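You operate a simulated robot arm through the tools that you are given. There is no shell and no other tool. Be economical: measure what you need, move in short steps, check, and stop when the job is done.

Carry out the task below with a simulated two-armed robot. There is one attempt and no reset: what you move stays moved.

TASK
Pick up the spray can labelled "full" from the top of the press bench with one hand, pass it to the other hand and put it on the corner of the hood over the isolator. Open the stores cabinet door, put the tall carton from the bottom shelf of the stores cabinet on the top of the grey bench, then shut the door. Open the drainer lid. Any order will do. Set down upright: spray can, tall carton.

The check looks at the end state, three seconds after you hand in, the way a careful person would. Anything else that was tipped, shoved, dropped, spilled or broken makes it a failure. Lids that push on must go on centred and level and be pressed home; caps that screw on are set level and turned clockwise until they are tight.

THE ROBOT
Two 7-joint arms with two-finger parallel grippers on one trunk, on a base that drives. Base frame: it is fixed to the floor where the robot stands at the start and does not move with it; the origin is under the middle of the robot, x ahead of it, y to its left, z up; the surface under the hand at the start is at about z = 0.8. Units: m, degrees, N and s.
The left shoulder is at the start at [0.062, 0.198, 1.104], the right one opposite. With the tool pointing down near the work surface each hand reaches from about 0.28 to 0.7 m from the robot's upright axis, wherever it stands, measured 20 degrees to its own side. Places, roughly: corner of the hood over the isolator [-0.9, 2.8, 0.9]; drainer lid [-8.2, 4.8, 1]; stores cabinet door [-8.5, 6.7, 1.2]; tall carton [-8.25, 6.5, 0.75]; top of the grey bench [-10.4, 4.6, 0.9]. Payload 1.57 kg a hand.
The TCP of each hand is the grasp point between the finger pads, 0.03 m short of the fingertips. In the tool frame z runs along the fingers and y along their closing line. The gripper opens to 0.11 m. The fingers are 0.024 m wide and 0.012 m thick; the gripper's body (0.048 by 0.112 m) begins 0.078 m behind the TCP.
Orientation is that of the tool frame in the base frame, as a unit quaternion [w, x, y, z]. With the fingers straight down and closing along the base's y, the tool's x points along the base's -x, its y along +y and its z along -z.

THE INTERFACE
- The arms move only by the tool arm_command. It takes "left_motion", "right_motion" or both (then of equal length, played together; a hand with none holds still); each is a list of rows, each a list of 7 numbers: the shift along the tool's x, y, z in m, then the turn, a rotation vector about the tool's x, y, z in rad, then the gripper command, from -1 (fully open) to 1 (shut), values between in proportion. In form: [[x, y, z, wx, wy, wz, claw], ...]. A call has 1 to 8 rows; each row shifts and turns the commanded pose from where the row before left it, along the tool's axes as they then stand. Rows are played at 5 a second. More than 0.05 m and 8.6 degrees between two rows, or a gripper value outside its range, and nothing of the call is played. Where a pose cannot be reached the arm comes as near as it can. A force on the tool above 40 N (or 10 N above the force at the start of the call, whichever is more), or a blocked arm, ends the call early, and 0.2 s more pass. Each finger travels about 0.072 m/s and halts on what it meets, pressing with about 31 N; the grip force reading is that of the motor and also rises with nothing between the fingers. The clock runs only during rows and for 0.2 s after the last one: add rows that do not move to give the fingers time. The reply holds the time, the measured pose of the TCP, the force on the tool along the base axes, the opening and the grip force, in the units named above and with some noise, with the torque about the TCP (base axes, N m) and any sound that the robot's microphone picked up.
- Cameras (640 x 400 px; columns grow to the right, rows downward): "scene" is now at [0.0953, 0.0278, 1.6783]; the picture's right is [0.39, -0.92, -0.00], its down [-0.79, -0.33, -0.51] and it looks along [0.47, 0.20, -0.86] (base axes); focal length 277 px, centre (320, 200). "left" rides on the left gripper at [0.07, -0.016, -0.141] in its tool frame; the picture's right is [0.23, 0.97, 0.00], its down [-0.86, 0.20, -0.48] and it looks along [-0.47, 0.11, 0.88] (tool axes); focal length 222 px, centre (320, 200). "right" rides on the right gripper at [0.07, 0.016, -0.141] in its tool frame; the picture's right is [-0.23, 0.97, 0.00], its down [-0.85, -0.20, -0.48] and it looks along [-0.47, -0.11, 0.88] (tool axes); focal length 222 px, centre (320, 200). There is no depth. A picture from a camera that has moved, and an enlarged one, comes with that camera's place and axes in the base frame and with its lens.
- grab_frame(camera): a new picture of that camera. The clock stands still meanwhile.
- lift_body(by): slides the trunk up (or, below 0, down) by that many m; the arms and the scene camera ride with it, the base frame stays. It gives what a move gives, with no picture.
- base_move(legs): drives the robot by 1 to 6 legs, each [ahead, left, turn to the left] in m, m and degrees, along the robot's own axes; the way and the turn of a leg run together, so that a leg with both is an arc; at most 1.5 m and 180 degrees a leg. The arms and the cameras ride along, it lands a little off, and it stops where it bumps. It gives what a move gives.
- pan_tilt(pan, tilt): turns the head with the scene camera to pan (to the left, within 86 degrees either way) and tilt (down, from -29 to 69), counted from straight ahead of the robot. It gives what a move gives.
- zoom(camera, box): a new picture of the part [left, top, right, bottom] of that camera's present view, enlarged. The clock stands still meanwhile.
- sign_off(): hands the job in; it is judged then, once.

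Go step by step. Nothing tells you exact positions but the pictures and the camera data: compare them with the known pose of the tool, close in by small moves and look again before you grip or let go. The budget is 165 turns and 130 pictures, counting those below and the enlarged ones. Unless the task says otherwise, let go and move clear before handing in, and close with one line.

The tools are called after "Request:" as a command line: name --argument value ..., lists and objects as JSON in quotes. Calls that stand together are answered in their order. arm_command: Moves the arms, as the interface text tells. Its arguments: {"type":"object","properties":{"left_motion":{"type":"array","items":{"type":"array","items":{"type":"number"}}},"right_motion":{"type":"array","items":{"type":"array","items":{"type":"number"}}}},"required":[]} The other tools are called the same way: lift_body (by) slides the trunk up or down; base_move (legs) drives the base; pan_tilt (pan, tilt) turns the head that bears the scene camera; grab_frame (camera) takes a picture; zoom (camera, box) takes an enlarged picture of a part of a camera's view; sign_off () hands the job in.

At the start:

```text
t: 0.0
left_tool_pos: [0.5178, 0.2981, 1.0934]
left_tcp_rot: [0.0, 0.001, 1.0, 0.0]
left_ft_force: [-0.1, 0.5, 0.5]
left_moment: [0.03, 0.01, -0.04]
left_gripper_width: 0.1104
left_grasp_force: 0.1
right_tool_pos: [0.3599, -0.1217, 1.0298]
right_tcp_rot: [-0.001, 0.0, 1.0, 0.0]
right_ft_force: [-0.2, -0.7, 0.0]
right_moment: [0.01, 0.0, 0.01]
right_gripper_width: 0.1097
right_grasp_force: 0.0
trunk travel left (down, up): [-0.7, 0.29]
robot x, y, heading: [-0.0026, 0.0022, 0.0]
head pan, tilt: [23.0, 58.9]
```

scene: 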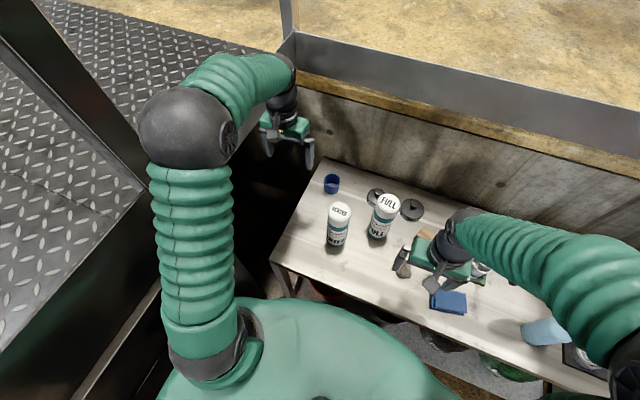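
right: 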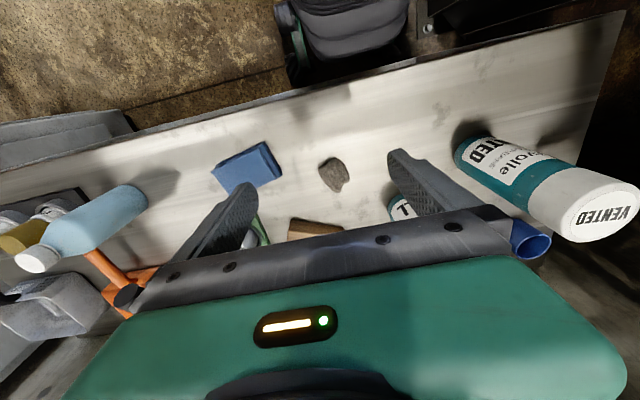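
left: 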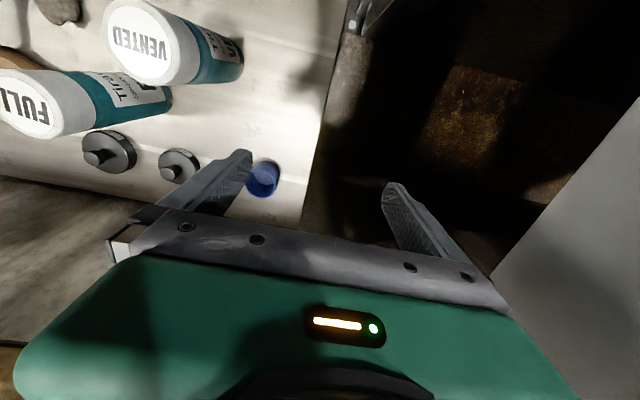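

The FULL can stands at about (0.545, 0.008), with its top near z 1.0, and VENTED is at about (0.456, 0.125). I'll look toward the hood before choosing how to hand the can over.

Request:
pan_tilt --pan 86 --tilt 15

Request:
grab_frame --camera "scene"

```text
t: 1.3
left_tool_pos: [0.5162, 0.2982, 1.0939]
left_tcp_rot: [0.0, -0.001, 1.0, 0.0]
left_ft_force: [-0.7, -0.2, 1.3]
left_moment: [0.0, -0.04, 0.02]
left_gripper_width: 0.1099
left_grasp_force: 0.1
right_tool_pos: [0.3608, -0.1227, 1.0289]
right_tcp_rot: [0.0, 0.001, 1.0, 0.0]
right_ft_force: [0.5, 1.1, 0.0]
right_moment: [0.01, 0.0, 0.0]
right_gripper_width: 0.11
right_grasp_force: 0.1
trunk travel left (down, up): [-0.7, 0.29]
robot x, y, heading: [-0.0004, 0.0027, 0.0]
head pan, tilt: [85.9, 15.0]
```

```text
126 pictures are left
camera scene: at [0.0397, 0.0946, 1.7434], right [1.0, -0.07, 0.0], down [-0.02, -0.26, -0.97], along [0.07, 0.96, -0.26], focal length 277 px, centre (320, 200)
```

scene: 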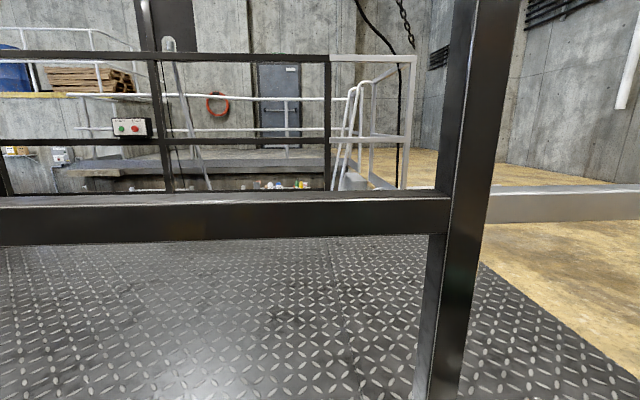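

A railing frame and a tread-plate floor lie to the left. I'll look lower on the left and to the right for the routes out.

Request:
pan_tilt --pan 86 --tilt 50

Request:
grab_frame --camera "scene"

Request:
pan_tilt --pan -86 --tilt 25

Request:
grab_frame --camera "scene"

Request:
pan_tilt --pan 0 --tilt 45

Request:
grab_frame --camera "scene"

```text
t: 2.3
left_tool_pos: [0.5177, 0.299, 1.0943]
left_tcp_rot: [0.0, 0.0, 1.0, 0.0]
left_ft_force: [-0.3, 0.4, -0.6]
left_moment: [0.02, -0.02, -0.01]
left_gripper_width: 0.1103
left_grasp_force: 0.1
right_tool_pos: [0.3613, -0.1214, 1.0298]
right_tcp_rot: [0.0, 0.0, 1.0, 0.0]
right_ft_force: [0.1, -0.2, 1.1]
right_moment: [0.0, 0.04, -0.01]
right_gripper_width: 0.11
right_grasp_force: 0.1
trunk travel left (down, up): [-0.7, 0.29]
robot x, y, heading: [-0.0018, -0.0028, -0.2]
head pan, tilt: [85.9, 50.0]
```

```text
125 pictures are left
camera scene: at [0.0382, 0.0782, 1.6898], right [1.0, -0.07, 0.0], down [-0.06, -0.76, -0.64], along [0.04, 0.64, -0.77], focal length 277 px, centre (320, 200)
```

scene: 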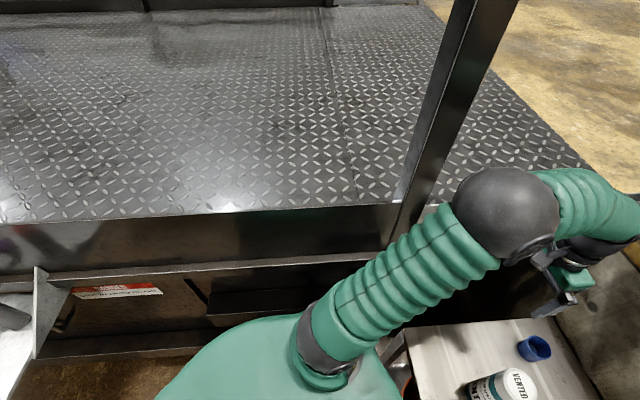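

```text
t: 4.9
left_tool_pos: [0.5172, 0.299, 1.0944]
left_tcp_rot: [0.001, 0.001, 1.0, 0.0]
left_ft_force: [0.1, 0.4, 0.4]
left_moment: [-0.01, -0.01, -0.01]
left_gripper_width: 0.11
left_grasp_force: 0.0
right_tool_pos: [0.359, -0.1218, 1.0298]
right_tcp_rot: [0.0, 0.0, 1.0, 0.001]
right_ft_force: [0.4, -0.4, -0.1]
right_moment: [0.0, -0.01, -0.03]
right_gripper_width: 0.11
right_grasp_force: 0.1
trunk travel left (down, up): [-0.7, 0.29]
robot x, y, heading: [0.0003, 0.0021, 0.1]
head pan, tilt: [-85.9, 25.0]
```

```text
124 pictures are left
camera scene: at [0.0394, -0.0906, 1.7273], right [-1.0, -0.07, 0.0], down [-0.03, 0.42, -0.91], along [0.06, -0.9, -0.42], focal length 277 px, centre (320, 200)
```

scene: 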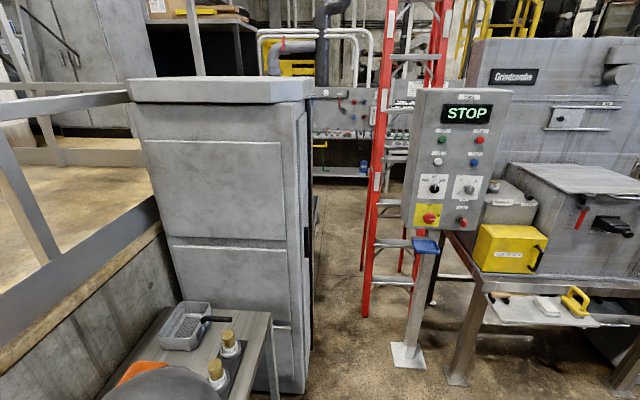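

```text
t: 6.5
left_tool_pos: [0.5179, 0.2994, 1.0939]
left_tcp_rot: [0.0, 0.0, 1.0, -0.001]
left_ft_force: [-0.6, -0.2, -0.5]
left_moment: [0.0, 0.0, 0.02]
left_gripper_width: 0.1101
left_grasp_force: 0.0
right_tool_pos: [0.3596, -0.1225, 1.0294]
right_tcp_rot: [0.0, 0.0, 1.0, 0.0]
right_ft_force: [0.9, 0.3, -0.6]
right_moment: [0.0, 0.0, 0.01]
right_gripper_width: 0.11
right_grasp_force: 0.1
trunk travel left (down, up): [-0.7, 0.29]
robot x, y, heading: [0.0011, 0.0054, 0.1]
head pan, tilt: [0.0, 45.0]
```

```text
123 pictures are left
camera scene: at [0.1142, 0.0013, 1.6965], right [0.0, -1.0, 0.0], down [-0.71, 0.0, -0.71], along [0.71, 0.0, -0.71], focal length 277 px, centre (320, 200)
```

scene: 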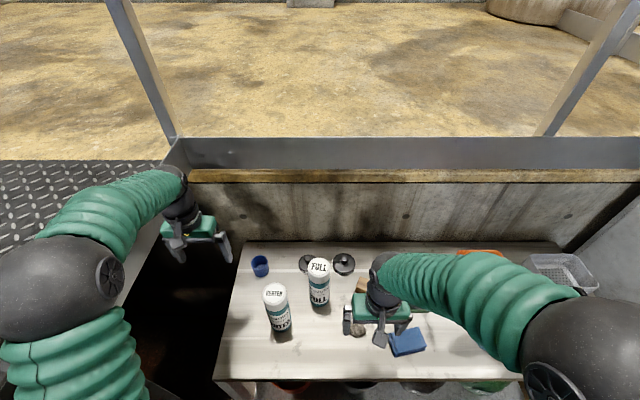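

The FULL can sits clear of the others. I'll bring the right hand over it at z 1.12.

Request:
arm_command --right_motion '[[0, 0, -0.045, 0, 0, 0, -1], [0, 0, -0.045, 0, 0, 0, -1], [-0.037, 0.0256, 0, 0, 0, 0, -1], [-0.037, 0.0256, 0, 0, 0, 0, -1], [-0.037, 0.0256, 0, 0, 0, 0, -1], [-0.037, 0.0256, 0, 0, 0, 0, -1], [-0.035, 0.024, 0, 0, 0, 0, -1]]'

Request:
grab_frame --camera "right"

Request:
grab_frame --camera "scene"

```text
t: 8.1
left_tool_pos: [0.5195, 0.3004, 1.0921]
left_tcp_rot: [-0.001, 0.0, 1.0, -0.001]
left_ft_force: [0.0, 0.8, 0.2]
left_moment: [0.0, 0.0, 0.0]
left_gripper_width: 0.11
left_grasp_force: 0.0
right_tool_pos: [0.5486, 0.0084, 1.1202]
right_tcp_rot: [-0.002, 0.0, 1.0, -0.002]
right_ft_force: [0.3, 0.1, 0.1]
right_moment: [-0.02, 0.0, 0.0]
right_gripper_width: 0.1101
right_grasp_force: 0.2
trunk travel left (down, up): [-0.7, 0.29]
robot x, y, heading: [0.0021, -0.005, 0.3]
head pan, tilt: [0.0, 45.0]
```

```text
122 pictures are left
camera right: at [0.4798, 0.024, 1.2623], right [0.23, 0.97, 0.0], down [0.86, -0.2, 0.48], along [0.46, -0.11, -0.88], focal length 222 px, centre (320, 200)
```

right: 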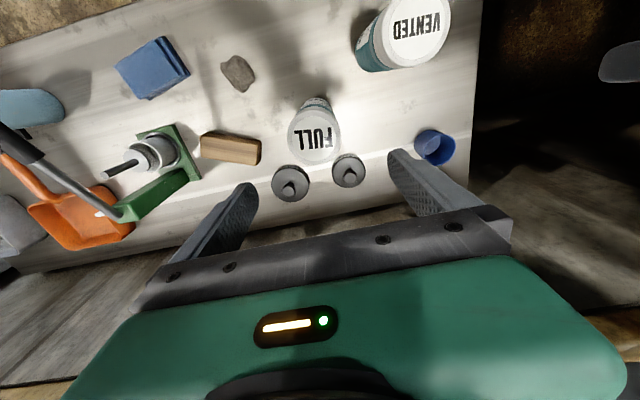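

```text
121 pictures are left
camera scene: at [0.1192, 0.0036, 1.6961], right [0.0, -1.0, 0.0], down [-0.71, 0.0, -0.7], along [0.7, 0.0, -0.71], focal length 277 px, centre (320, 200)
```

scene: 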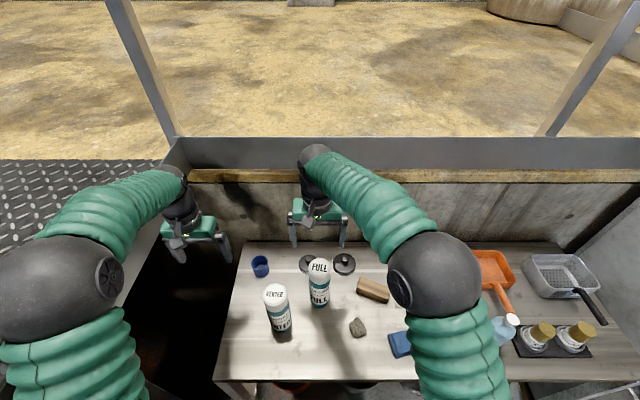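

The can axis comes out at about (0.537, 0.005), top at about 1.005. I'll descend to z 0.955 and grip it.

Request:
arm_command --right_motion '[[0.012, -0.003, 0.03, 0, 0, 0, -1], [0, 0, 0.045, 0, 0, 0, -1], [0, 0, 0.045, 0, 0, 0, -1], [0, 0, 0.045, 0, 0, 0, -1]]'

Request:
grab_frame --camera "scene"

Request:
grab_frame --camera "right"

```text
t: 9.1
left_tool_pos: [0.5172, 0.2989, 1.0931]
left_tcp_rot: [-0.001, 0.0, 1.0, -0.001]
left_ft_force: [0.0, -0.4, -0.9]
left_moment: [0.04, 0.02, -0.01]
left_gripper_width: 0.1098
left_grasp_force: 0.0
right_tool_pos: [0.5328, 0.0027, 0.9517]
right_tcp_rot: [0.0, 0.001, 1.0, -0.001]
right_ft_force: [0.5, 0.1, -0.6]
right_moment: [-0.02, 0.05, -0.04]
right_gripper_width: 0.1098
right_grasp_force: 0.1
trunk travel left (down, up): [-0.7, 0.29]
robot x, y, heading: [0.0034, -0.001, -0.1]
head pan, tilt: [0.0, 45.0]
```

```text
120 pictures are left
camera scene: at [0.1159, 0.0033, 1.6965], right [0.0, -1.0, 0.0], down [-0.71, 0.0, -0.7], along [0.7, 0.0, -0.71], focal length 277 px, centre (320, 200)
```

scene: 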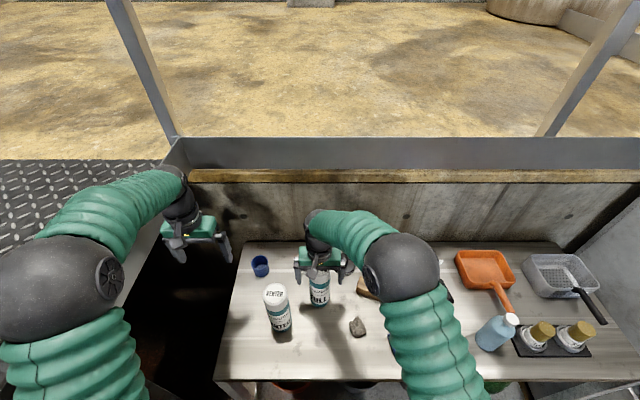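

```text
119 pictures are left
camera right: at [0.4626, 0.0186, 1.0937], right [0.23, 0.97, 0.0], down [0.86, -0.2, 0.48], along [0.47, -0.11, -0.88], focal length 222 px, centre (320, 200)
```

right: 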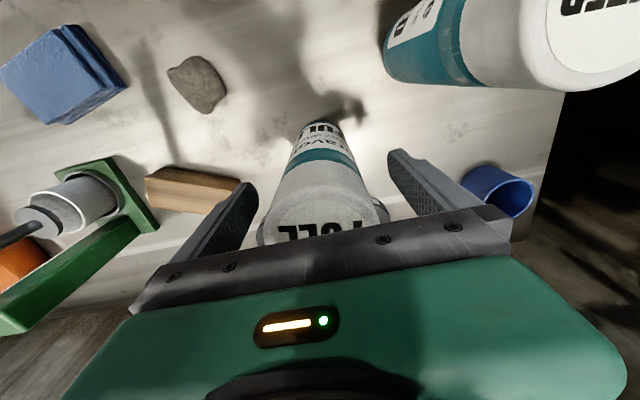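

The can stands between the fingers, so I'll close and lift.

Request:
arm_command --right_motion '[[0, 0, 0, 0, 0, 0, 1], [0, 0, 0, 0, 0, 0, 1], [0, 0, 0, 0, 0, 0, 1], [0, 0, 0, 0, 0, 0, 1], [0, 0, -0.03, 0, 0, 0, 1], [0, 0, -0.04, 0, 0, 0, 1], [0, 0, -0.04, 0, 0, 0, 1], [0, 0, -0.04, 0, 0, 0, 1]]'

Request:
grab_frame --camera "scene"

```text
t: 10.9
left_tool_pos: [0.5165, 0.2992, 1.094]
left_tcp_rot: [0.001, 0.0, 1.0, -0.001]
left_ft_force: [0.1, 1.0, 0.0]
left_moment: [-0.02, 0.0, 0.01]
left_gripper_width: 0.1098
left_grasp_force: 0.0
right_tool_pos: [0.531, 0.0003, 1.1062]
right_tcp_rot: [0.0, -0.001, 1.0, 0.0]
right_ft_force: [0.0, -0.1, -2.6]
right_moment: [-0.02, 0.01, 0.0]
right_gripper_width: 0.0637
right_grasp_force: 30.8
trunk travel left (down, up): [-0.7, 0.29]
robot x, y, heading: [-0.0001, -0.0037, -0.4]
head pan, tilt: [0.0, 45.0]
```

```text
118 pictures are left
camera scene: at [0.1144, 0.002, 1.6965], right [0.0, -1.0, 0.0], down [-0.71, 0.0, -0.71], along [0.71, 0.0, -0.71], focal length 277 px, centre (320, 200)
```

scene: 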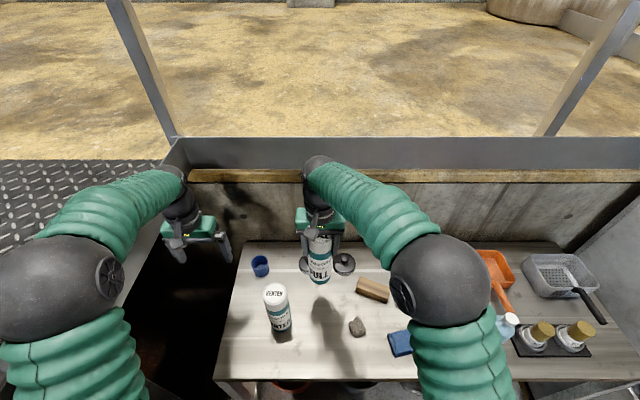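

The can is up and held at 0.064 m wide. I'll raise the trunk so everything clears the bench, turn left a little, and look behind-left for the hood and a way out.

Request:
lift_body --by 0.2

Request:
base_move --legs '[[0, 0, 30]]'

Request:
pan_tilt --pan 86 --tilt 30

Request:
grab_frame --camera "scene"

```text
t: 13.1
left_tool_pos: [0.5177, 0.2993, 1.2945]
left_tcp_rot: [0.0, 0.0, 1.0, -0.001]
left_ft_force: [0.1, 0.6, 0.3]
left_moment: [0.01, -0.02, -0.02]
left_gripper_width: 0.1101
left_grasp_force: 0.1
right_tool_pos: [0.5324, 0.0014, 1.3039]
right_tcp_rot: [0.001, 0.0, 1.0, -0.001]
right_ft_force: [0.1, -0.1, -1.7]
right_moment: [0.03, 0.01, -0.05]
right_gripper_width: 0.0638
right_grasp_force: 30.9
trunk travel left (down, up): [-0.9, 0.09]
robot x, y, heading: [-0.0003, -0.0006, 0.1]
head pan, tilt: [0.0, 45.0]
```

```text
t: 14.6
left_tool_pos: [0.3956, 0.4316, 1.2946]
left_tcp_rot: [-0.001, -0.15, 0.989, -0.003]
left_ft_force: [-0.4, -0.2, 0.2]
left_moment: [0.01, 0.04, -0.03]
left_gripper_width: 0.1101
left_grasp_force: 0.0
right_tool_pos: [0.4974, 0.1686, 1.3079]
right_tcp_rot: [0.002, -0.168, 0.986, 0.003]
right_ft_force: [-0.7, 1.0, -2.1]
right_moment: [0.0, -0.03, 0.01]
right_gripper_width: 0.0639
right_grasp_force: 31.2
trunk travel left (down, up): [-0.9, 0.09]
robot x, y, heading: [-0.0033, 0.0002, 18.9]
head pan, tilt: [0.0, 45.0]
stopped in leg 1: the robot was blocked; the commanded pose is now the measured one
```

```text
t: 16.2
left_tool_pos: [0.394, 0.4328, 1.2929]
left_tcp_rot: [-0.001, -0.154, 0.988, -0.001]
left_ft_force: [0.4, 0.1, -0.3]
left_moment: [0.01, -0.01, -0.04]
left_gripper_width: 0.1101
left_grasp_force: 0.0
right_tool_pos: [0.4989, 0.1686, 1.3069]
right_tcp_rot: [0.001, -0.168, 0.986, 0.004]
right_ft_force: [0.7, -0.6, -2.6]
right_moment: [-0.03, -0.04, -0.01]
right_gripper_width: 0.0639
right_grasp_force: 30.8
trunk travel left (down, up): [-0.9, 0.09]
robot x, y, heading: [-0.0001, -0.0024, 19.1]
head pan, tilt: [85.9, 30.0]
```

```text
117 pictures are left
camera scene: at [0.0198, 0.0819, 1.92], right [0.97, 0.26, -0.01], down [0.12, -0.48, -0.87], along [-0.23, 0.84, -0.49], focal length 277 px, centre (320, 200)
```

scene: 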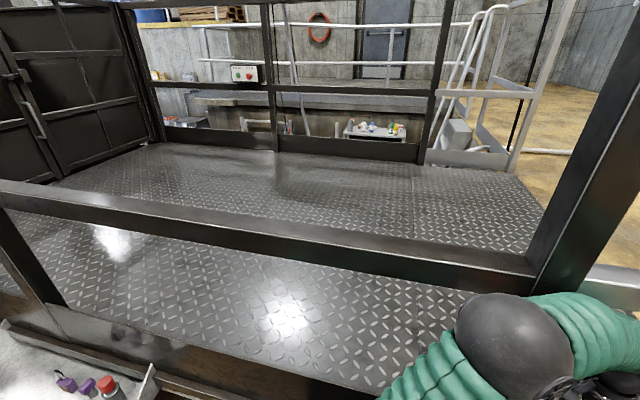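

The left elbow met the cage rail, so I'll turn the other way and look straight behind the robot from the right.

Request:
base_move --legs '[[0, 0, -85]]'

Request:
pan_tilt --pan -86 --tilt 30

Request:
grab_frame --camera "scene"

```text
t: 18.8
left_tool_pos: [0.5772, 0.0044, 1.29]
left_tcp_rot: [-0.003, 0.281, 0.96, -0.009]
left_ft_force: [-0.1, 0.5, 0.0]
left_moment: [-0.01, -0.04, -0.04]
left_gripper_width: 0.11
left_grasp_force: 0.1
right_tool_pos: [0.4398, -0.2454, 1.3086]
right_tcp_rot: [0.0, 0.267, 0.964, -0.006]
right_ft_force: [-0.3, 0.6, -1.6]
right_moment: [0.07, -0.02, 0.0]
right_gripper_width: 0.0638
right_grasp_force: 30.9
trunk travel left (down, up): [-0.9, 0.09]
robot x, y, heading: [-0.0116, 0.0084, -31.4]
head pan, tilt: [85.9, 30.0]
stopped in leg 1: the robot was blocked; the commanded pose is now the measured one
```

```text
t: 21.4
left_tool_pos: [0.5742, 0.0009, 1.292]
left_tcp_rot: [-0.002, 0.281, 0.96, -0.008]
left_ft_force: [-0.4, -0.1, -0.2]
left_moment: [0.0, -0.01, -0.02]
left_gripper_width: 0.11
left_grasp_force: 0.1
right_tool_pos: [0.437, -0.2479, 1.3089]
right_tcp_rot: [0.001, 0.266, 0.964, -0.006]
right_ft_force: [1.6, 0.0, -2.5]
right_moment: [0.02, 0.01, 0.03]
right_gripper_width: 0.0639
right_grasp_force: 30.6
trunk travel left (down, up): [-0.9, 0.09]
robot x, y, heading: [-0.0213, 0.0087, -31.5]
head pan, tilt: [-85.9, 30.0]
```

```text
116 pictures are left
camera scene: at [-0.0299, -0.0935, 1.9192], right [-0.89, 0.46, 0.0], down [0.23, 0.45, -0.87], along [-0.4, -0.77, -0.5], focal length 277 px, centre (320, 200)
```

scene: 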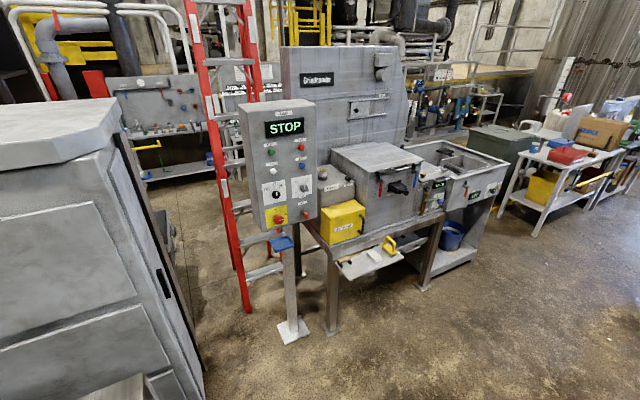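

Open floor lies behind and to the right. I'll step back off the bench and look down the way.

Request:
base_move --legs '[[-0.29, -0.29, 0]]'

Request:
pan_tilt --pan 86 --tilt 35

Request:
grab_frame --camera "scene"

```text
t: 23.9
left_tool_pos: [0.1859, -0.0779, 1.2893]
left_tcp_rot: [-0.004, 0.281, 0.96, -0.011]
left_ft_force: [-0.2, 0.6, -0.9]
left_moment: [0.02, 0.02, -0.03]
left_gripper_width: 0.1098
left_grasp_force: 0.1
right_tool_pos: [0.0483, -0.3264, 1.3072]
right_tcp_rot: [-0.001, 0.266, 0.964, -0.007]
right_ft_force: [0.0, 0.0, -2.1]
right_moment: [0.01, 0.02, 0.01]
right_gripper_width: 0.0634
right_grasp_force: 30.8
trunk travel left (down, up): [-0.9, 0.09]
robot x, y, heading: [-0.4091, -0.0762, -31.5]
head pan, tilt: [-85.9, 30.0]
```

```text
t: 26.5
left_tool_pos: [0.1777, -0.0792, 1.2913]
left_tcp_rot: [-0.001, 0.281, 0.96, -0.01]
left_ft_force: [-0.4, -0.3, -0.6]
left_moment: [-0.02, 0.01, 0.03]
left_gripper_width: 0.1098
left_grasp_force: 0.1
right_tool_pos: [0.0416, -0.329, 1.3098]
right_tcp_rot: [0.001, 0.267, 0.964, -0.006]
right_ft_force: [0.9, 0.9, -1.9]
right_moment: [0.0, 0.05, -0.02]
right_gripper_width: 0.0642
right_grasp_force: 31.1
trunk travel left (down, up): [-0.9, 0.09]
robot x, y, heading: [-0.4153, -0.0747, -31.3]
head pan, tilt: [85.9, 35.0]
```

```text
115 pictures are left
camera scene: at [-0.3294, -0.0183, 1.9113], right [0.82, -0.58, 0.0], down [-0.33, -0.47, -0.82], along [0.47, 0.67, -0.58], focal length 277 px, centre (320, 200)
```

scene: 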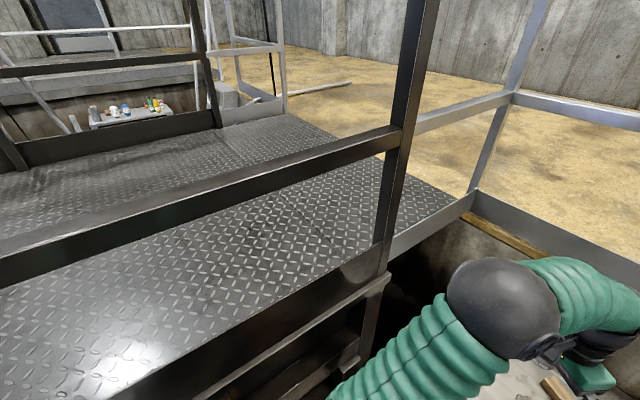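

I'm clear of the bench. I'll turn right until I face back toward the hall, then look along the aisle.

Request:
base_move --legs '[[0, 0, -95]]'

Request:
pan_tilt --pan -55 --tilt 20

Request:
grab_frame --camera "scene"

```text
t: 30.9
left_tool_pos: [-0.4657, -0.6642, 1.2919]
left_tcp_rot: [-0.007, 0.896, 0.444, -0.006]
left_ft_force: [0.3, 0.4, 0.0]
left_moment: [0.03, -0.03, 0.0]
left_gripper_width: 0.1099
left_grasp_force: 0.1
right_tool_pos: [-0.7017, -0.5056, 1.31]
right_tcp_rot: [-0.003, 0.89, 0.456, -0.006]
right_ft_force: [-0.1, 0.2, -2.5]
right_moment: [0.04, 0.0, 0.03]
right_gripper_width: 0.0638
right_grasp_force: 30.9
trunk travel left (down, up): [-0.9, 0.09]
robot x, y, heading: [-0.4091, -0.072, -126.1]
head pan, tilt: [85.9, 35.0]
```

```text
t: 33.2
left_tool_pos: [-0.4641, -0.6617, 1.2936]
left_tcp_rot: [-0.007, 0.896, 0.444, -0.006]
left_ft_force: [0.6, 0.0, 0.4]
left_moment: [0.01, 0.01, 0.0]
left_gripper_width: 0.1101
left_grasp_force: 0.0
right_tool_pos: [-0.7024, -0.5039, 1.3101]
right_tcp_rot: [-0.003, 0.89, 0.456, -0.005]
right_ft_force: [-0.5, 0.1, -2.2]
right_moment: [-0.03, -0.01, 0.04]
right_gripper_width: 0.0638
right_grasp_force: 30.5
trunk travel left (down, up): [-0.9, 0.09]
robot x, y, heading: [-0.413, -0.0751, -126.0]
head pan, tilt: [-55.0, 20.0]
```

```text
114 pictures are left
camera scene: at [-0.5246, -0.1038, 1.9353], right [0.02, 1.0, 0.0], down [0.34, 0.0, -0.94], along [-0.94, 0.02, -0.34], focal length 277 px, centre (320, 200)
```

scene: 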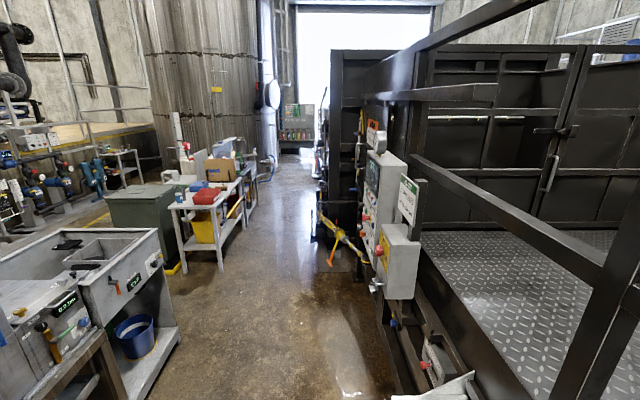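

The aisle runs along −x between the cage on the right and the benches on the left. I'll face along it, shift to its middle, and drive ahead.

Request:
base_move --legs '[[0, 0, -54], [0, 0.33, 0], [1.3, 0, 0]]'

Request:
pan_tilt --pan -20 --tilt 12

Request:
grab_frame --camera "scene"

```text
t: 43.9
left_tool_pos: [-2.2076, -0.6565, 1.2927]
left_tcp_rot: [-0.01, 1.0, -0.022, -0.002]
left_ft_force: [-0.2, 0.2, -0.3]
left_moment: [0.04, 0.02, 0.0]
left_gripper_width: 0.1101
left_grasp_force: 0.0
right_tool_pos: [-2.2137, -0.3716, 1.3121]
right_tcp_rot: [-0.006, 1.0, -0.007, -0.004]
right_ft_force: [-0.6, -0.5, -1.0]
right_moment: [-0.01, -0.03, -0.02]
right_gripper_width: 0.0637
right_grasp_force: 30.6
trunk travel left (down, up): [-0.9, 0.09]
robot x, y, heading: [-1.6974, -0.3569, 178.5]
head pan, tilt: [-55.0, 20.0]
```

```text
t: 44.9
left_tool_pos: [-2.2065, -0.6546, 1.2936]
left_tcp_rot: [-0.009, 1.0, -0.021, -0.002]
left_ft_force: [0.1, 0.0, 0.5]
left_moment: [-0.03, -0.02, 0.04]
left_gripper_width: 0.1102
left_grasp_force: 0.0
right_tool_pos: [-2.2123, -0.3707, 1.3107]
right_tcp_rot: [-0.005, 1.0, -0.007, -0.004]
right_ft_force: [0.6, 0.0, -2.6]
right_moment: [-0.01, -0.01, 0.02]
right_gripper_width: 0.0636
right_grasp_force: 31.3
trunk travel left (down, up): [-0.9, 0.09]
robot x, y, heading: [-1.6959, -0.3614, 178.7]
head pan, tilt: [-20.0, 12.0]
```

```text
113 pictures are left
camera scene: at [-1.8213, -0.3319, 1.9481], right [0.36, 0.93, 0.0], down [0.2, -0.07, -0.98], along [-0.91, 0.35, -0.21], focal length 277 px, centre (320, 200)
```

scene: 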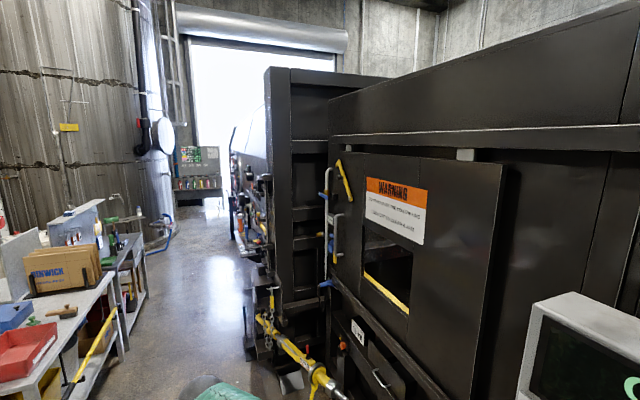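

A yellow arm sticks out on the right and benches line the left. I'll shift slightly left and go on.

Request:
base_move --legs '[[0, 0.2, 1.3], [1.2, 0, 0]]'

Request:
grab_frame --camera "scene"

Request:
pan_tilt --pan 30 --tilt 35

Request:
grab_frame --camera "scene"

```text
t: 52.2
left_tool_pos: [-3.4035, -0.9125, 1.2938]
left_tcp_rot: [-0.009, 1.0, 0.006, -0.004]
left_ft_force: [0.9, 0.8, -0.2]
left_moment: [-0.01, -0.01, 0.01]
left_gripper_width: 0.1099
left_grasp_force: 0.0
right_tool_pos: [-3.4261, -0.6284, 1.3121]
right_tcp_rot: [-0.004, 1.0, 0.021, -0.006]
right_ft_force: [0.1, 0.6, -1.8]
right_moment: [0.02, -0.04, 0.01]
right_gripper_width: 0.0635
right_grasp_force: 30.4
trunk travel left (down, up): [-0.9, 0.09]
robot x, y, heading: [-2.9121, -0.5894, -178.4]
head pan, tilt: [-20.0, 12.0]
```

```text
112 pictures are left
camera scene: at [-3.0359, -0.5677, 1.9483], right [0.31, 0.95, 0.0], down [0.2, -0.06, -0.98], along [-0.93, 0.3, -0.21], focal length 277 px, centre (320, 200)
```

scene: 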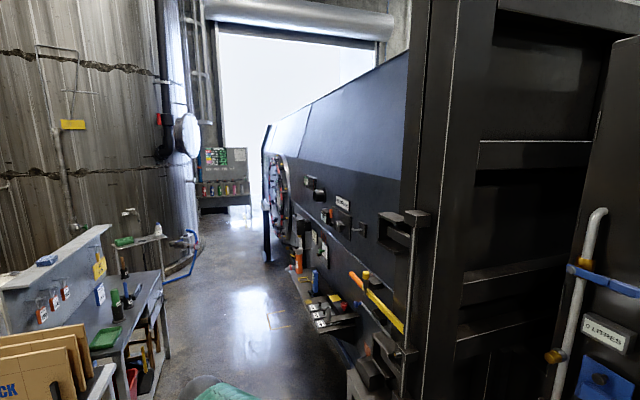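

```text
t: 53.4
left_tool_pos: [-3.4048, -0.9108, 1.294]
left_tcp_rot: [-0.009, 1.0, 0.006, -0.003]
left_ft_force: [0.1, -0.6, 0.8]
left_moment: [-0.04, 0.05, -0.01]
left_gripper_width: 0.1102
left_grasp_force: 0.0
right_tool_pos: [-3.4253, -0.6294, 1.3116]
right_tcp_rot: [-0.006, 1.0, 0.021, -0.006]
right_ft_force: [0.8, 0.7, -2.8]
right_moment: [-0.01, 0.0, 0.01]
right_gripper_width: 0.0636
right_grasp_force: 31.0
trunk travel left (down, up): [-0.9, 0.09]
robot x, y, heading: [-2.9156, -0.5893, -178.1]
head pan, tilt: [30.0, 35.0]
```

```text
111 pictures are left
camera scene: at [-3.0241, -0.642, 1.9112], right [-0.53, 0.85, 0.0], down [0.49, 0.3, -0.82], along [-0.69, -0.43, -0.58], focal length 277 px, centre (320, 200)
```

scene: 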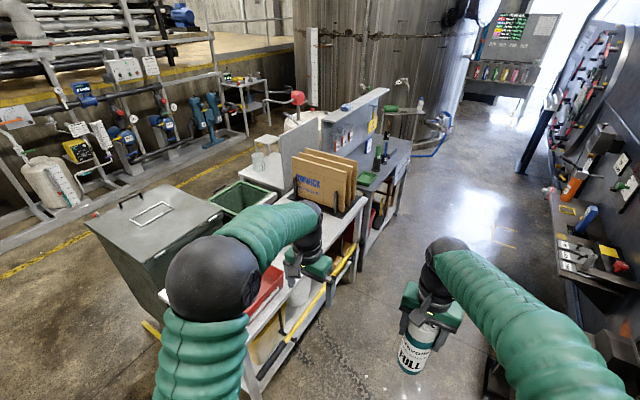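

The left hand passes near the cartons, so I'll raise and tuck it, raise the trunk, and keep to the aisle centre.

Request:
arm_command --left_motion '[[0, -0.03, -0.035, 0, 0, 0, -1], [0, -0.03, -0.035, 0, 0, 0, -1], [0.03, -0.03, 0, 0, 0, 0, -1]]'

Request:
lift_body --by 0.08

Request:
base_move --legs '[[1.3, -0.04, -1.5]]'

Request:
pan_tilt --pan -10 --tilt 20

Request:
grab_frame --camera "scene"

```text
t: 54.2
left_tool_pos: [-3.3731, -0.8192, 1.3684]
left_tcp_rot: [-0.008, 1.0, 0.006, -0.005]
left_ft_force: [0.1, 0.1, 0.4]
left_moment: [-0.01, 0.01, -0.01]
left_gripper_width: 0.11
left_grasp_force: 0.1
right_tool_pos: [-3.4228, -0.6256, 1.3131]
right_tcp_rot: [-0.004, 1.0, 0.021, -0.005]
right_ft_force: [0.2, 0.7, -2.0]
right_moment: [-0.03, -0.04, 0.0]
right_gripper_width: 0.0639
right_grasp_force: 31.3
trunk travel left (down, up): [-0.9, 0.09]
robot x, y, heading: [-2.9167, -0.5937, -178.1]
head pan, tilt: [30.0, 35.0]
```

```text
t: 55.4
left_tool_pos: [-3.3773, -0.8206, 1.4467]
left_tcp_rot: [-0.007, 1.0, 0.005, -0.003]
left_ft_force: [0.7, -0.1, -0.4]
left_moment: [0.01, -0.03, -0.01]
left_gripper_width: 0.1103
left_grasp_force: 0.1
right_tool_pos: [-3.4254, -0.6253, 1.3913]
right_tcp_rot: [-0.005, 1.0, 0.022, -0.005]
right_ft_force: [-0.2, -0.6, -2.2]
right_moment: [-0.04, -0.04, 0.01]
right_gripper_width: 0.0641
right_grasp_force: 31.0
trunk travel left (down, up): [-0.98, 0.01]
robot x, y, heading: [-2.9156, -0.5972, -178.1]
head pan, tilt: [30.0, 35.0]
```

```text
t: 62.0
left_tool_pos: [-4.691, -0.7769, 1.4484]
left_tcp_rot: [-0.009, 1.0, -0.015, -0.004]
left_ft_force: [0.4, 0.1, -0.5]
left_moment: [-0.01, -0.01, -0.02]
left_gripper_width: 0.11
left_grasp_force: 0.1
right_tool_pos: [-4.7318, -0.581, 1.3922]
right_tcp_rot: [-0.005, 1.0, -0.001, -0.006]
right_ft_force: [1.3, -0.1, -2.8]
right_moment: [0.03, -0.01, 0.01]
right_gripper_width: 0.0637
right_grasp_force: 31.3
trunk travel left (down, up): [-0.98, 0.01]
robot x, y, heading: [-4.2231, -0.5692, 179.5]
head pan, tilt: [30.0, 35.0]
```

```text
t: 63.0
left_tool_pos: [-4.6919, -0.777, 1.4477]
left_tcp_rot: [-0.008, 1.0, -0.015, -0.004]
left_ft_force: [-0.2, 0.5, -0.4]
left_moment: [0.02, 0.02, 0.01]
left_gripper_width: 0.11
left_grasp_force: 0.0
right_tool_pos: [-4.7333, -0.5816, 1.3924]
right_tcp_rot: [-0.005, 1.0, -0.001, -0.006]
right_ft_force: [0.2, 1.1, -2.7]
right_moment: [-0.05, -0.03, 0.0]
right_gripper_width: 0.0639
right_grasp_force: 31.2
trunk travel left (down, up): [-0.98, 0.01]
robot x, y, heading: [-4.2191, -0.5692, 179.3]
head pan, tilt: [-10.0, 20.0]
```

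```text
110 pictures are left
camera scene: at [-4.3489, -0.5523, 2.0151], right [0.18, 0.98, 0.0], down [0.34, -0.06, -0.94], along [-0.92, 0.17, -0.34], focal length 277 px, centre (320, 200)
```

scene: 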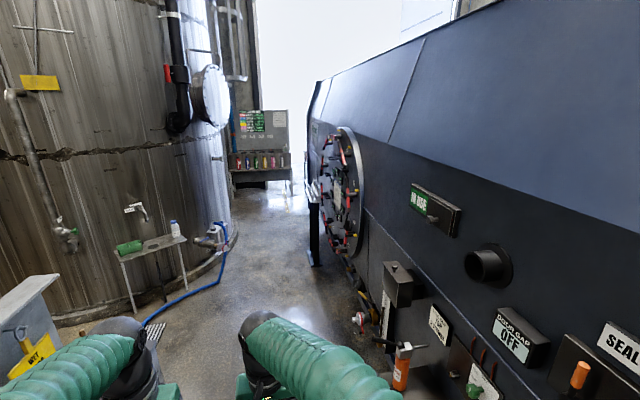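

The aisle widens ahead. I'll drive on to about x −7, where the machine ends.

Request:
base_move --legs '[[1.4, 0.1, 0], [1.4, 0, 0]]'

Request:
pan_tilt --pan -40 --tilt 15

Request:
grab_frame --camera "scene"

```text
t: 76.5
left_tool_pos: [-7.4727, -0.8806, 1.4487]
left_tcp_rot: [-0.009, 1.0, -0.004, -0.005]
left_ft_force: [0.4, 0.0, -0.2]
left_moment: [0.01, 0.03, -0.02]
left_gripper_width: 0.1099
left_grasp_force: 0.1
right_tool_pos: [-7.5178, -0.6868, 1.3924]
right_tcp_rot: [-0.005, 1.0, 0.011, -0.006]
right_ft_force: [-0.7, -0.4, -2.5]
right_moment: [0.06, 0.0, -0.02]
right_gripper_width: 0.0641
right_grasp_force: 30.8
trunk travel left (down, up): [-0.98, 0.01]
robot x, y, heading: [-7.0091, -0.6602, -179.0]
head pan, tilt: [-10.0, 20.0]
```

```text
t: 77.5
left_tool_pos: [-7.474, -0.8803, 1.4488]
left_tcp_rot: [-0.008, 1.0, -0.003, -0.005]
left_ft_force: [0.0, 0.6, 0.1]
left_moment: [-0.01, 0.02, 0.01]
left_gripper_width: 0.11
left_grasp_force: 0.1
right_tool_pos: [-7.5191, -0.6864, 1.3939]
right_tcp_rot: [-0.005, 1.0, 0.011, -0.006]
right_ft_force: [0.2, 0.2, -2.2]
right_moment: [-0.01, -0.04, 0.0]
right_gripper_width: 0.0639
right_grasp_force: 30.9
trunk travel left (down, up): [-0.98, 0.01]
robot x, y, heading: [-7.0131, -0.6608, -179.3]
head pan, tilt: [-40.0, 15.0]
```

```text
109 pictures are left
camera scene: at [-7.1175, -0.6035, 2.0233], right [0.63, 0.78, 0.0], down [0.2, -0.16, -0.97], along [-0.75, 0.61, -0.26], focal length 277 px, centre (320, 200)
```

scene: 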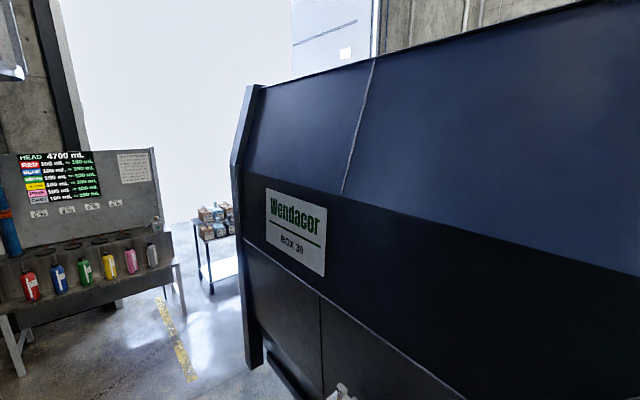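

The machine ends near x −9, with a display bench at x −10.2. I'll drive to about x −9.5 and turn right into the cross aisle.

Request:
base_move --legs '[[1.25, 0, 0], [1.2, 0, 0], [0, 0, -91]]'

Request:
pan_tilt --pan 0 --tilt 15

Request:
grab_frame --camera "scene"

```text
t: 93.3
left_tool_pos: [-9.6776, -0.1985, 1.4492]
left_tcp_rot: [0.01, -0.696, 0.718, -0.002]
left_ft_force: [0.3, -0.4, 0.0]
left_moment: [0.03, -0.01, -0.02]
left_gripper_width: 0.11
left_grasp_force: 0.1
right_tool_pos: [-9.4827, -0.1564, 1.394]
right_tcp_rot: [0.008, -0.706, 0.708, 0.001]
right_ft_force: [0.8, -0.3, -2.0]
right_moment: [0.0, -0.04, -0.02]
right_gripper_width: 0.0638
right_grasp_force: 31.4
trunk travel left (down, up): [-0.98, 0.01]
robot x, y, heading: [-9.4681, -0.6672, 89.6]
head pan, tilt: [-40.0, 15.0]
```

```text
t: 94.4
left_tool_pos: [-9.6769, -0.1997, 1.4494]
left_tcp_rot: [0.01, -0.696, 0.718, -0.002]
left_ft_force: [0.2, 0.5, -0.4]
left_moment: [-0.01, 0.01, 0.01]
left_gripper_width: 0.11
left_grasp_force: 0.0
right_tool_pos: [-9.4821, -0.16, 1.3927]
right_tcp_rot: [-0.008, 0.707, -0.707, -0.001]
right_ft_force: [0.3, -0.5, -2.1]
right_moment: [-0.04, 0.02, 0.02]
right_gripper_width: 0.0639
right_grasp_force: 30.8
trunk travel left (down, up): [-0.98, 0.01]
robot x, y, heading: [-9.4681, -0.6618, 89.6]
head pan, tilt: [0.0, 15.0]
```

```text
108 pictures are left
camera scene: at [-9.4693, -0.5378, 2.0233], right [1.0, -0.01, 0.0], down [0.0, -0.26, -0.97], along [0.01, 0.97, -0.26], focal length 277 px, centre (320, 200)
```

scene: 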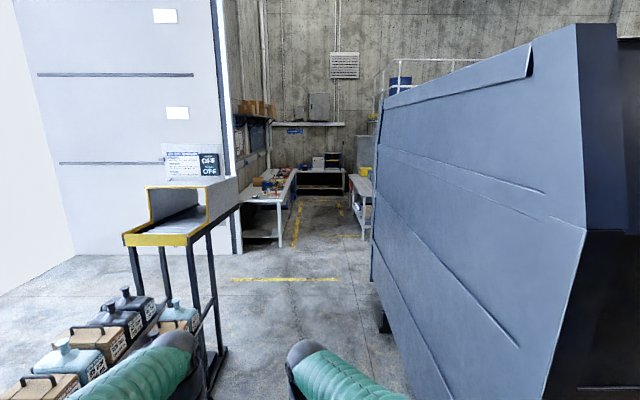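

A clear corridor runs along +y. I'll drive to about y 2.7 and look around.

Request:
base_move --legs '[[1.4, 0, 0], [1.4, 0, 0], [0.6, 0, 0]]'

Request:
grab_frame --camera "scene"

Request:
pan_tilt --pan -75 --tilt 15

Request:
grab_frame --camera "scene"

```text
t: 110.9
left_tool_pos: [-9.6449, 3.1861, 1.4496]
left_tcp_rot: [0.011, -0.693, 0.721, -0.001]
left_ft_force: [-0.7, 1.0, -0.1]
left_moment: [0.03, 0.01, 0.04]
left_gripper_width: 0.1103
left_grasp_force: 0.0
right_tool_pos: [-9.4489, 3.2255, 1.3953]
right_tcp_rot: [0.009, -0.704, 0.711, 0.003]
right_ft_force: [0.4, 0.1, -1.1]
right_moment: [-0.06, -0.01, 0.02]
right_gripper_width: 0.0639
right_grasp_force: 30.4
trunk travel left (down, up): [-0.98, 0.01]
robot x, y, heading: [-9.4383, 2.7207, 89.0]
head pan, tilt: [0.0, 15.0]
```

```text
107 pictures are left
camera scene: at [-9.4385, 2.8456, 2.0236], right [1.0, -0.02, 0.0], down [0.0, -0.26, -0.97], along [0.02, 0.97, -0.26], focal length 277 px, centre (320, 200)
```

scene: 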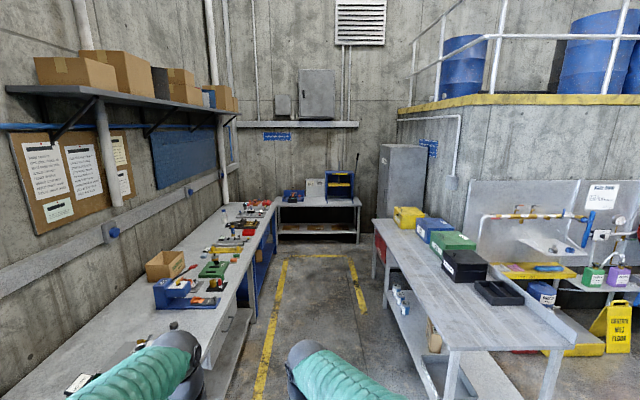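

```text
t: 112.4
left_tool_pos: [-9.6435, 3.188, 1.4493]
left_tcp_rot: [0.01, -0.693, 0.72, -0.001]
left_ft_force: [1.4, 0.4, -0.3]
left_moment: [-0.02, 0.03, 0.03]
left_gripper_width: 0.11
left_grasp_force: 0.0
right_tool_pos: [-9.449, 3.2273, 1.3952]
right_tcp_rot: [0.008, -0.704, 0.71, 0.003]
right_ft_force: [-0.7, 0.4, -1.9]
right_moment: [-0.05, -0.01, 0.0]
right_gripper_width: 0.0638
right_grasp_force: 30.4
trunk travel left (down, up): [-0.98, 0.01]
robot x, y, heading: [-9.4342, 2.7225, 89.2]
head pan, tilt: [-75.0, 15.0]
```

```text
106 pictures are left
camera scene: at [-9.3495, 2.7789, 2.0235], right [0.24, -0.97, 0.0], down [-0.25, -0.06, -0.97], along [0.94, 0.23, -0.26], focal length 277 px, centre (320, 200)
```

scene: 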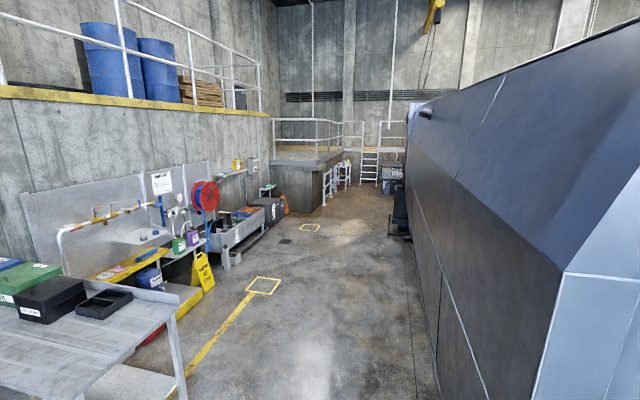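

The far side corridor runs along +x between the machine (y about 2.4) and the benches (y about 4.2). I'll head down it toward the hood.

Request:
base_move --legs '[[0.6, 0, 0], [0, 0, -89], [1.4, 0, 0], [1.4, 0, 0], [1.4, 0, 0]]'

Request:
pan_tilt --pan 0 --tilt 15

Request:
grab_frame --camera "scene"

```text
t: 139.3
left_tool_pos: [-4.7638, 3.4075, 1.4507]
left_tcp_rot: [0.007, 0.015, 1.0, -0.008]
left_ft_force: [0.0, 0.4, -0.4]
left_moment: [0.0, 0.04, -0.01]
left_gripper_width: 0.11
left_grasp_force: 0.1
right_tool_pos: [-4.7208, 3.2117, 1.3961]
right_tcp_rot: [0.009, -0.001, 1.0, -0.004]
right_ft_force: [-0.4, -0.2, -2.0]
right_moment: [0.0, 0.05, -0.03]
right_gripper_width: 0.0638
right_grasp_force: 31.3
trunk travel left (down, up): [-0.98, 0.01]
robot x, y, heading: [-5.2246, 3.1952, -0.4]
head pan, tilt: [-75.0, 15.0]
```

```text
t: 140.8
left_tool_pos: [-4.7639, 3.4083, 1.4509]
left_tcp_rot: [0.007, 0.015, 1.0, -0.008]
left_ft_force: [0.2, -0.8, -0.2]
left_moment: [0.03, -0.02, -0.02]
left_gripper_width: 0.11
left_grasp_force: 0.0
right_tool_pos: [-4.7214, 3.212, 1.3954]
right_tcp_rot: [0.009, -0.001, 1.0, -0.005]
right_ft_force: [0.0, -0.1, -2.4]
right_moment: [0.02, 0.02, 0.02]
right_gripper_width: 0.0637
right_grasp_force: 30.9
trunk travel left (down, up): [-0.98, 0.01]
robot x, y, heading: [-5.2233, 3.1999, -0.3]
head pan, tilt: [0.0, 15.0]
```

```text
105 pictures are left
camera scene: at [-5.0979, 3.1988, 2.0233], right [-0.01, -1.0, 0.0], down [-0.26, 0.0, -0.97], along [0.97, -0.01, -0.26], focal length 277 px, centre (320, 200)
```

scene: 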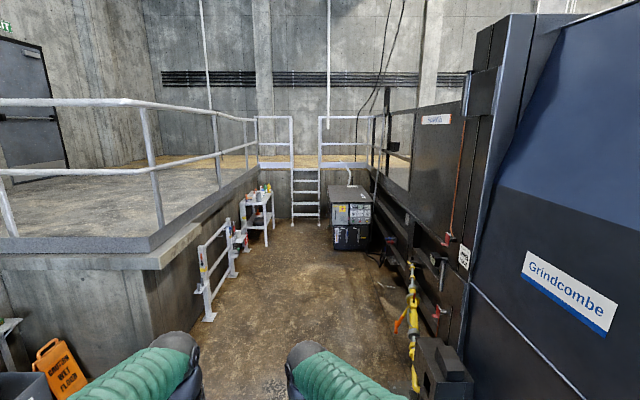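

The isolator cabinet with its hood stands at the far end of the corridor. I'll drive closer.

Request:
base_move --legs '[[1.5, 0, 0], [1.5, 0, 0]]'

Request:
pan_tilt --pan -10 --tilt 30

Request:
grab_frame --camera "scene"

```text
t: 155.3
left_tool_pos: [-1.7626, 3.4309, 1.4504]
left_tcp_rot: [0.008, -0.009, 1.0, -0.008]
left_ft_force: [0.3, 0.6, -0.4]
left_moment: [0.03, -0.02, 0.01]
left_gripper_width: 0.1097
left_grasp_force: 0.0
right_tool_pos: [-1.7136, 3.2378, 1.3958]
right_tcp_rot: [0.009, -0.024, 1.0, -0.004]
right_ft_force: [-0.1, -0.3, -0.6]
right_moment: [0.05, 0.02, 0.03]
right_gripper_width: 0.0636
right_grasp_force: 30.8
trunk travel left (down, up): [-0.98, 0.01]
robot x, y, heading: [-2.2104, 3.199, 2.4]
head pan, tilt: [0.0, 15.0]
```

```text
t: 156.1
left_tool_pos: [-1.7635, 3.4302, 1.4506]
left_tcp_rot: [0.007, -0.009, 1.0, -0.007]
left_ft_force: [-0.2, -0.5, -0.2]
left_moment: [-0.05, -0.02, -0.04]
left_gripper_width: 0.1099
left_grasp_force: 0.0
right_tool_pos: [-1.7126, 3.2391, 1.3976]
right_tcp_rot: [0.009, -0.024, 1.0, -0.005]
right_ft_force: [-0.1, 0.0, -2.2]
right_moment: [0.03, 0.01, -0.01]
right_gripper_width: 0.0639
right_grasp_force: 31.0
trunk travel left (down, up): [-0.98, 0.01]
robot x, y, heading: [-2.217, 3.2012, 2.5]
head pan, tilt: [-10.0, 30.0]
```

```text
104 pictures are left
camera scene: at [-2.0903, 3.1908, 1.9992], right [-0.13, -0.99, 0.0], down [-0.5, 0.07, -0.87], along [0.86, -0.12, -0.5], focal length 277 px, centre (320, 200)
```

scene: 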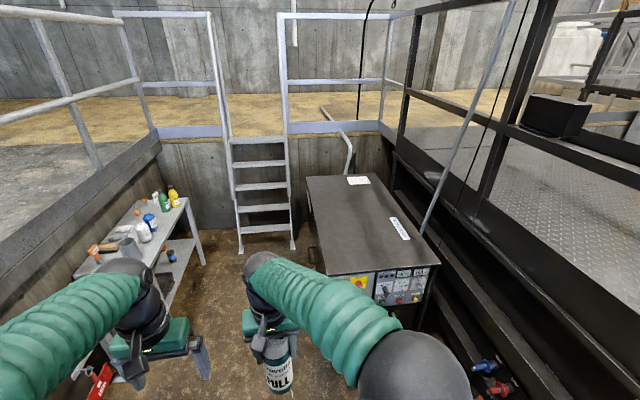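

The hood is a flat dark top spanning x −1.0 to 0.2 and y 2.35 to 2.98, at z about 0.9, and its near-left corner is free. I'll lower the trunk, tilt the left hand to point forward and down, and do the handover here in open space.

Request:
lift_body --by -0.2

Request:
arm_command --left_motion '[[0.04, 0, 0, 0, -0.1496, 0, -1], [0.03, 0, 0, 0, -0.1496, 0, -1], [0, 0, 0, 0, -0.1496, 0, -1], [0, 0, 0, 0, -0.1496, 0, -1], [0, 0, 0, 0, -0.1496, 0, -1], [0, 0, 0, 0, -0.1496, 0, -1], [0, 0, 0, 0, -0.1496, 0, -1]]'

Request:
pan_tilt --pan 0 --tilt 45

Request:
grab_frame --camera "scene"

```text
t: 158.2
left_tool_pos: [-1.7635, 3.4311, 1.2506]
left_tcp_rot: [0.008, -0.008, 1.0, -0.008]
left_ft_force: [0.3, 0.1, -0.3]
left_moment: [0.04, 0.02, -0.03]
left_gripper_width: 0.1101
left_grasp_force: 0.2
right_tool_pos: [-1.7128, 3.2393, 1.1974]
right_tcp_rot: [0.008, -0.024, 1.0, -0.004]
right_ft_force: [0.5, 0.9, -2.3]
right_moment: [0.03, 0.01, -0.02]
right_gripper_width: 0.0637
right_grasp_force: 30.9
trunk travel left (down, up): [-0.78, 0.21]
robot x, y, heading: [-2.2141, 3.2016, 2.2]
head pan, tilt: [-10.0, 30.0]
```

```text
t: 159.8
left_tool_pos: [-1.7229, 3.4397, 1.262]
left_tcp_rot: [0.505, -0.013, 0.863, -0.003]
left_ft_force: [0.7, 0.4, 0.8]
left_moment: [-0.01, -0.01, -0.04]
left_gripper_width: 0.1098
left_grasp_force: 0.0
left hand out of reach, approached as far as the arm can: row 3, 4, 5, 6, 7
right_tool_pos: [-1.7109, 3.2401, 1.1947]
right_tcp_rot: [0.009, -0.024, 1.0, -0.005]
right_ft_force: [0.0, 0.9, -2.9]
right_moment: [-0.01, 0.03, -0.01]
right_gripper_width: 0.0636
right_grasp_force: 31.7
trunk travel left (down, up): [-0.78, 0.21]
robot x, y, heading: [-2.219, 3.1986, 2.6]
head pan, tilt: [-10.0, 30.0]
```

```text
t: 160.6
left_tool_pos: [-1.725, 3.4377, 1.2623]
left_tcp_rot: [0.505, -0.012, 0.863, -0.002]
left_ft_force: [0.0, -0.2, 0.0]
left_moment: [0.05, -0.02, -0.02]
left_gripper_width: 0.11
left_grasp_force: 0.1
right_tool_pos: [-1.7115, 3.2386, 1.1953]
right_tcp_rot: [0.01, -0.025, 1.0, -0.005]
right_ft_force: [0.1, 0.2, -2.5]
right_moment: [0.04, 0.0, 0.02]
right_gripper_width: 0.0639
right_grasp_force: 31.1
trunk travel left (down, up): [-0.78, 0.21]
robot x, y, heading: [-2.2155, 3.1969, 2.3]
head pan, tilt: [0.0, 45.0]
```

```text
103 pictures are left
camera scene: at [-2.0983, 3.2074, 1.7765], right [0.04, -1.0, 0.0], down [-0.71, -0.03, -0.71], along [0.71, 0.03, -0.71], focal length 277 px, centre (320, 200)
```

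scene: 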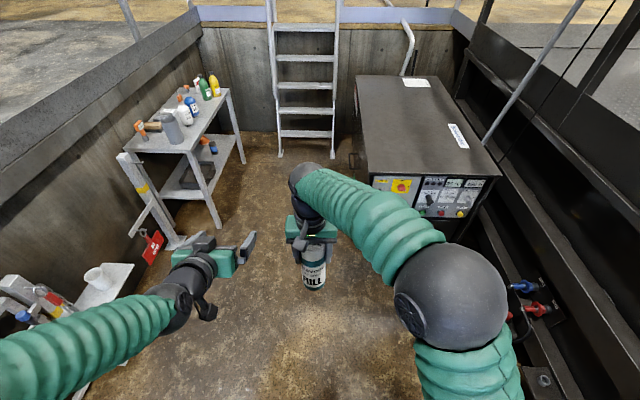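

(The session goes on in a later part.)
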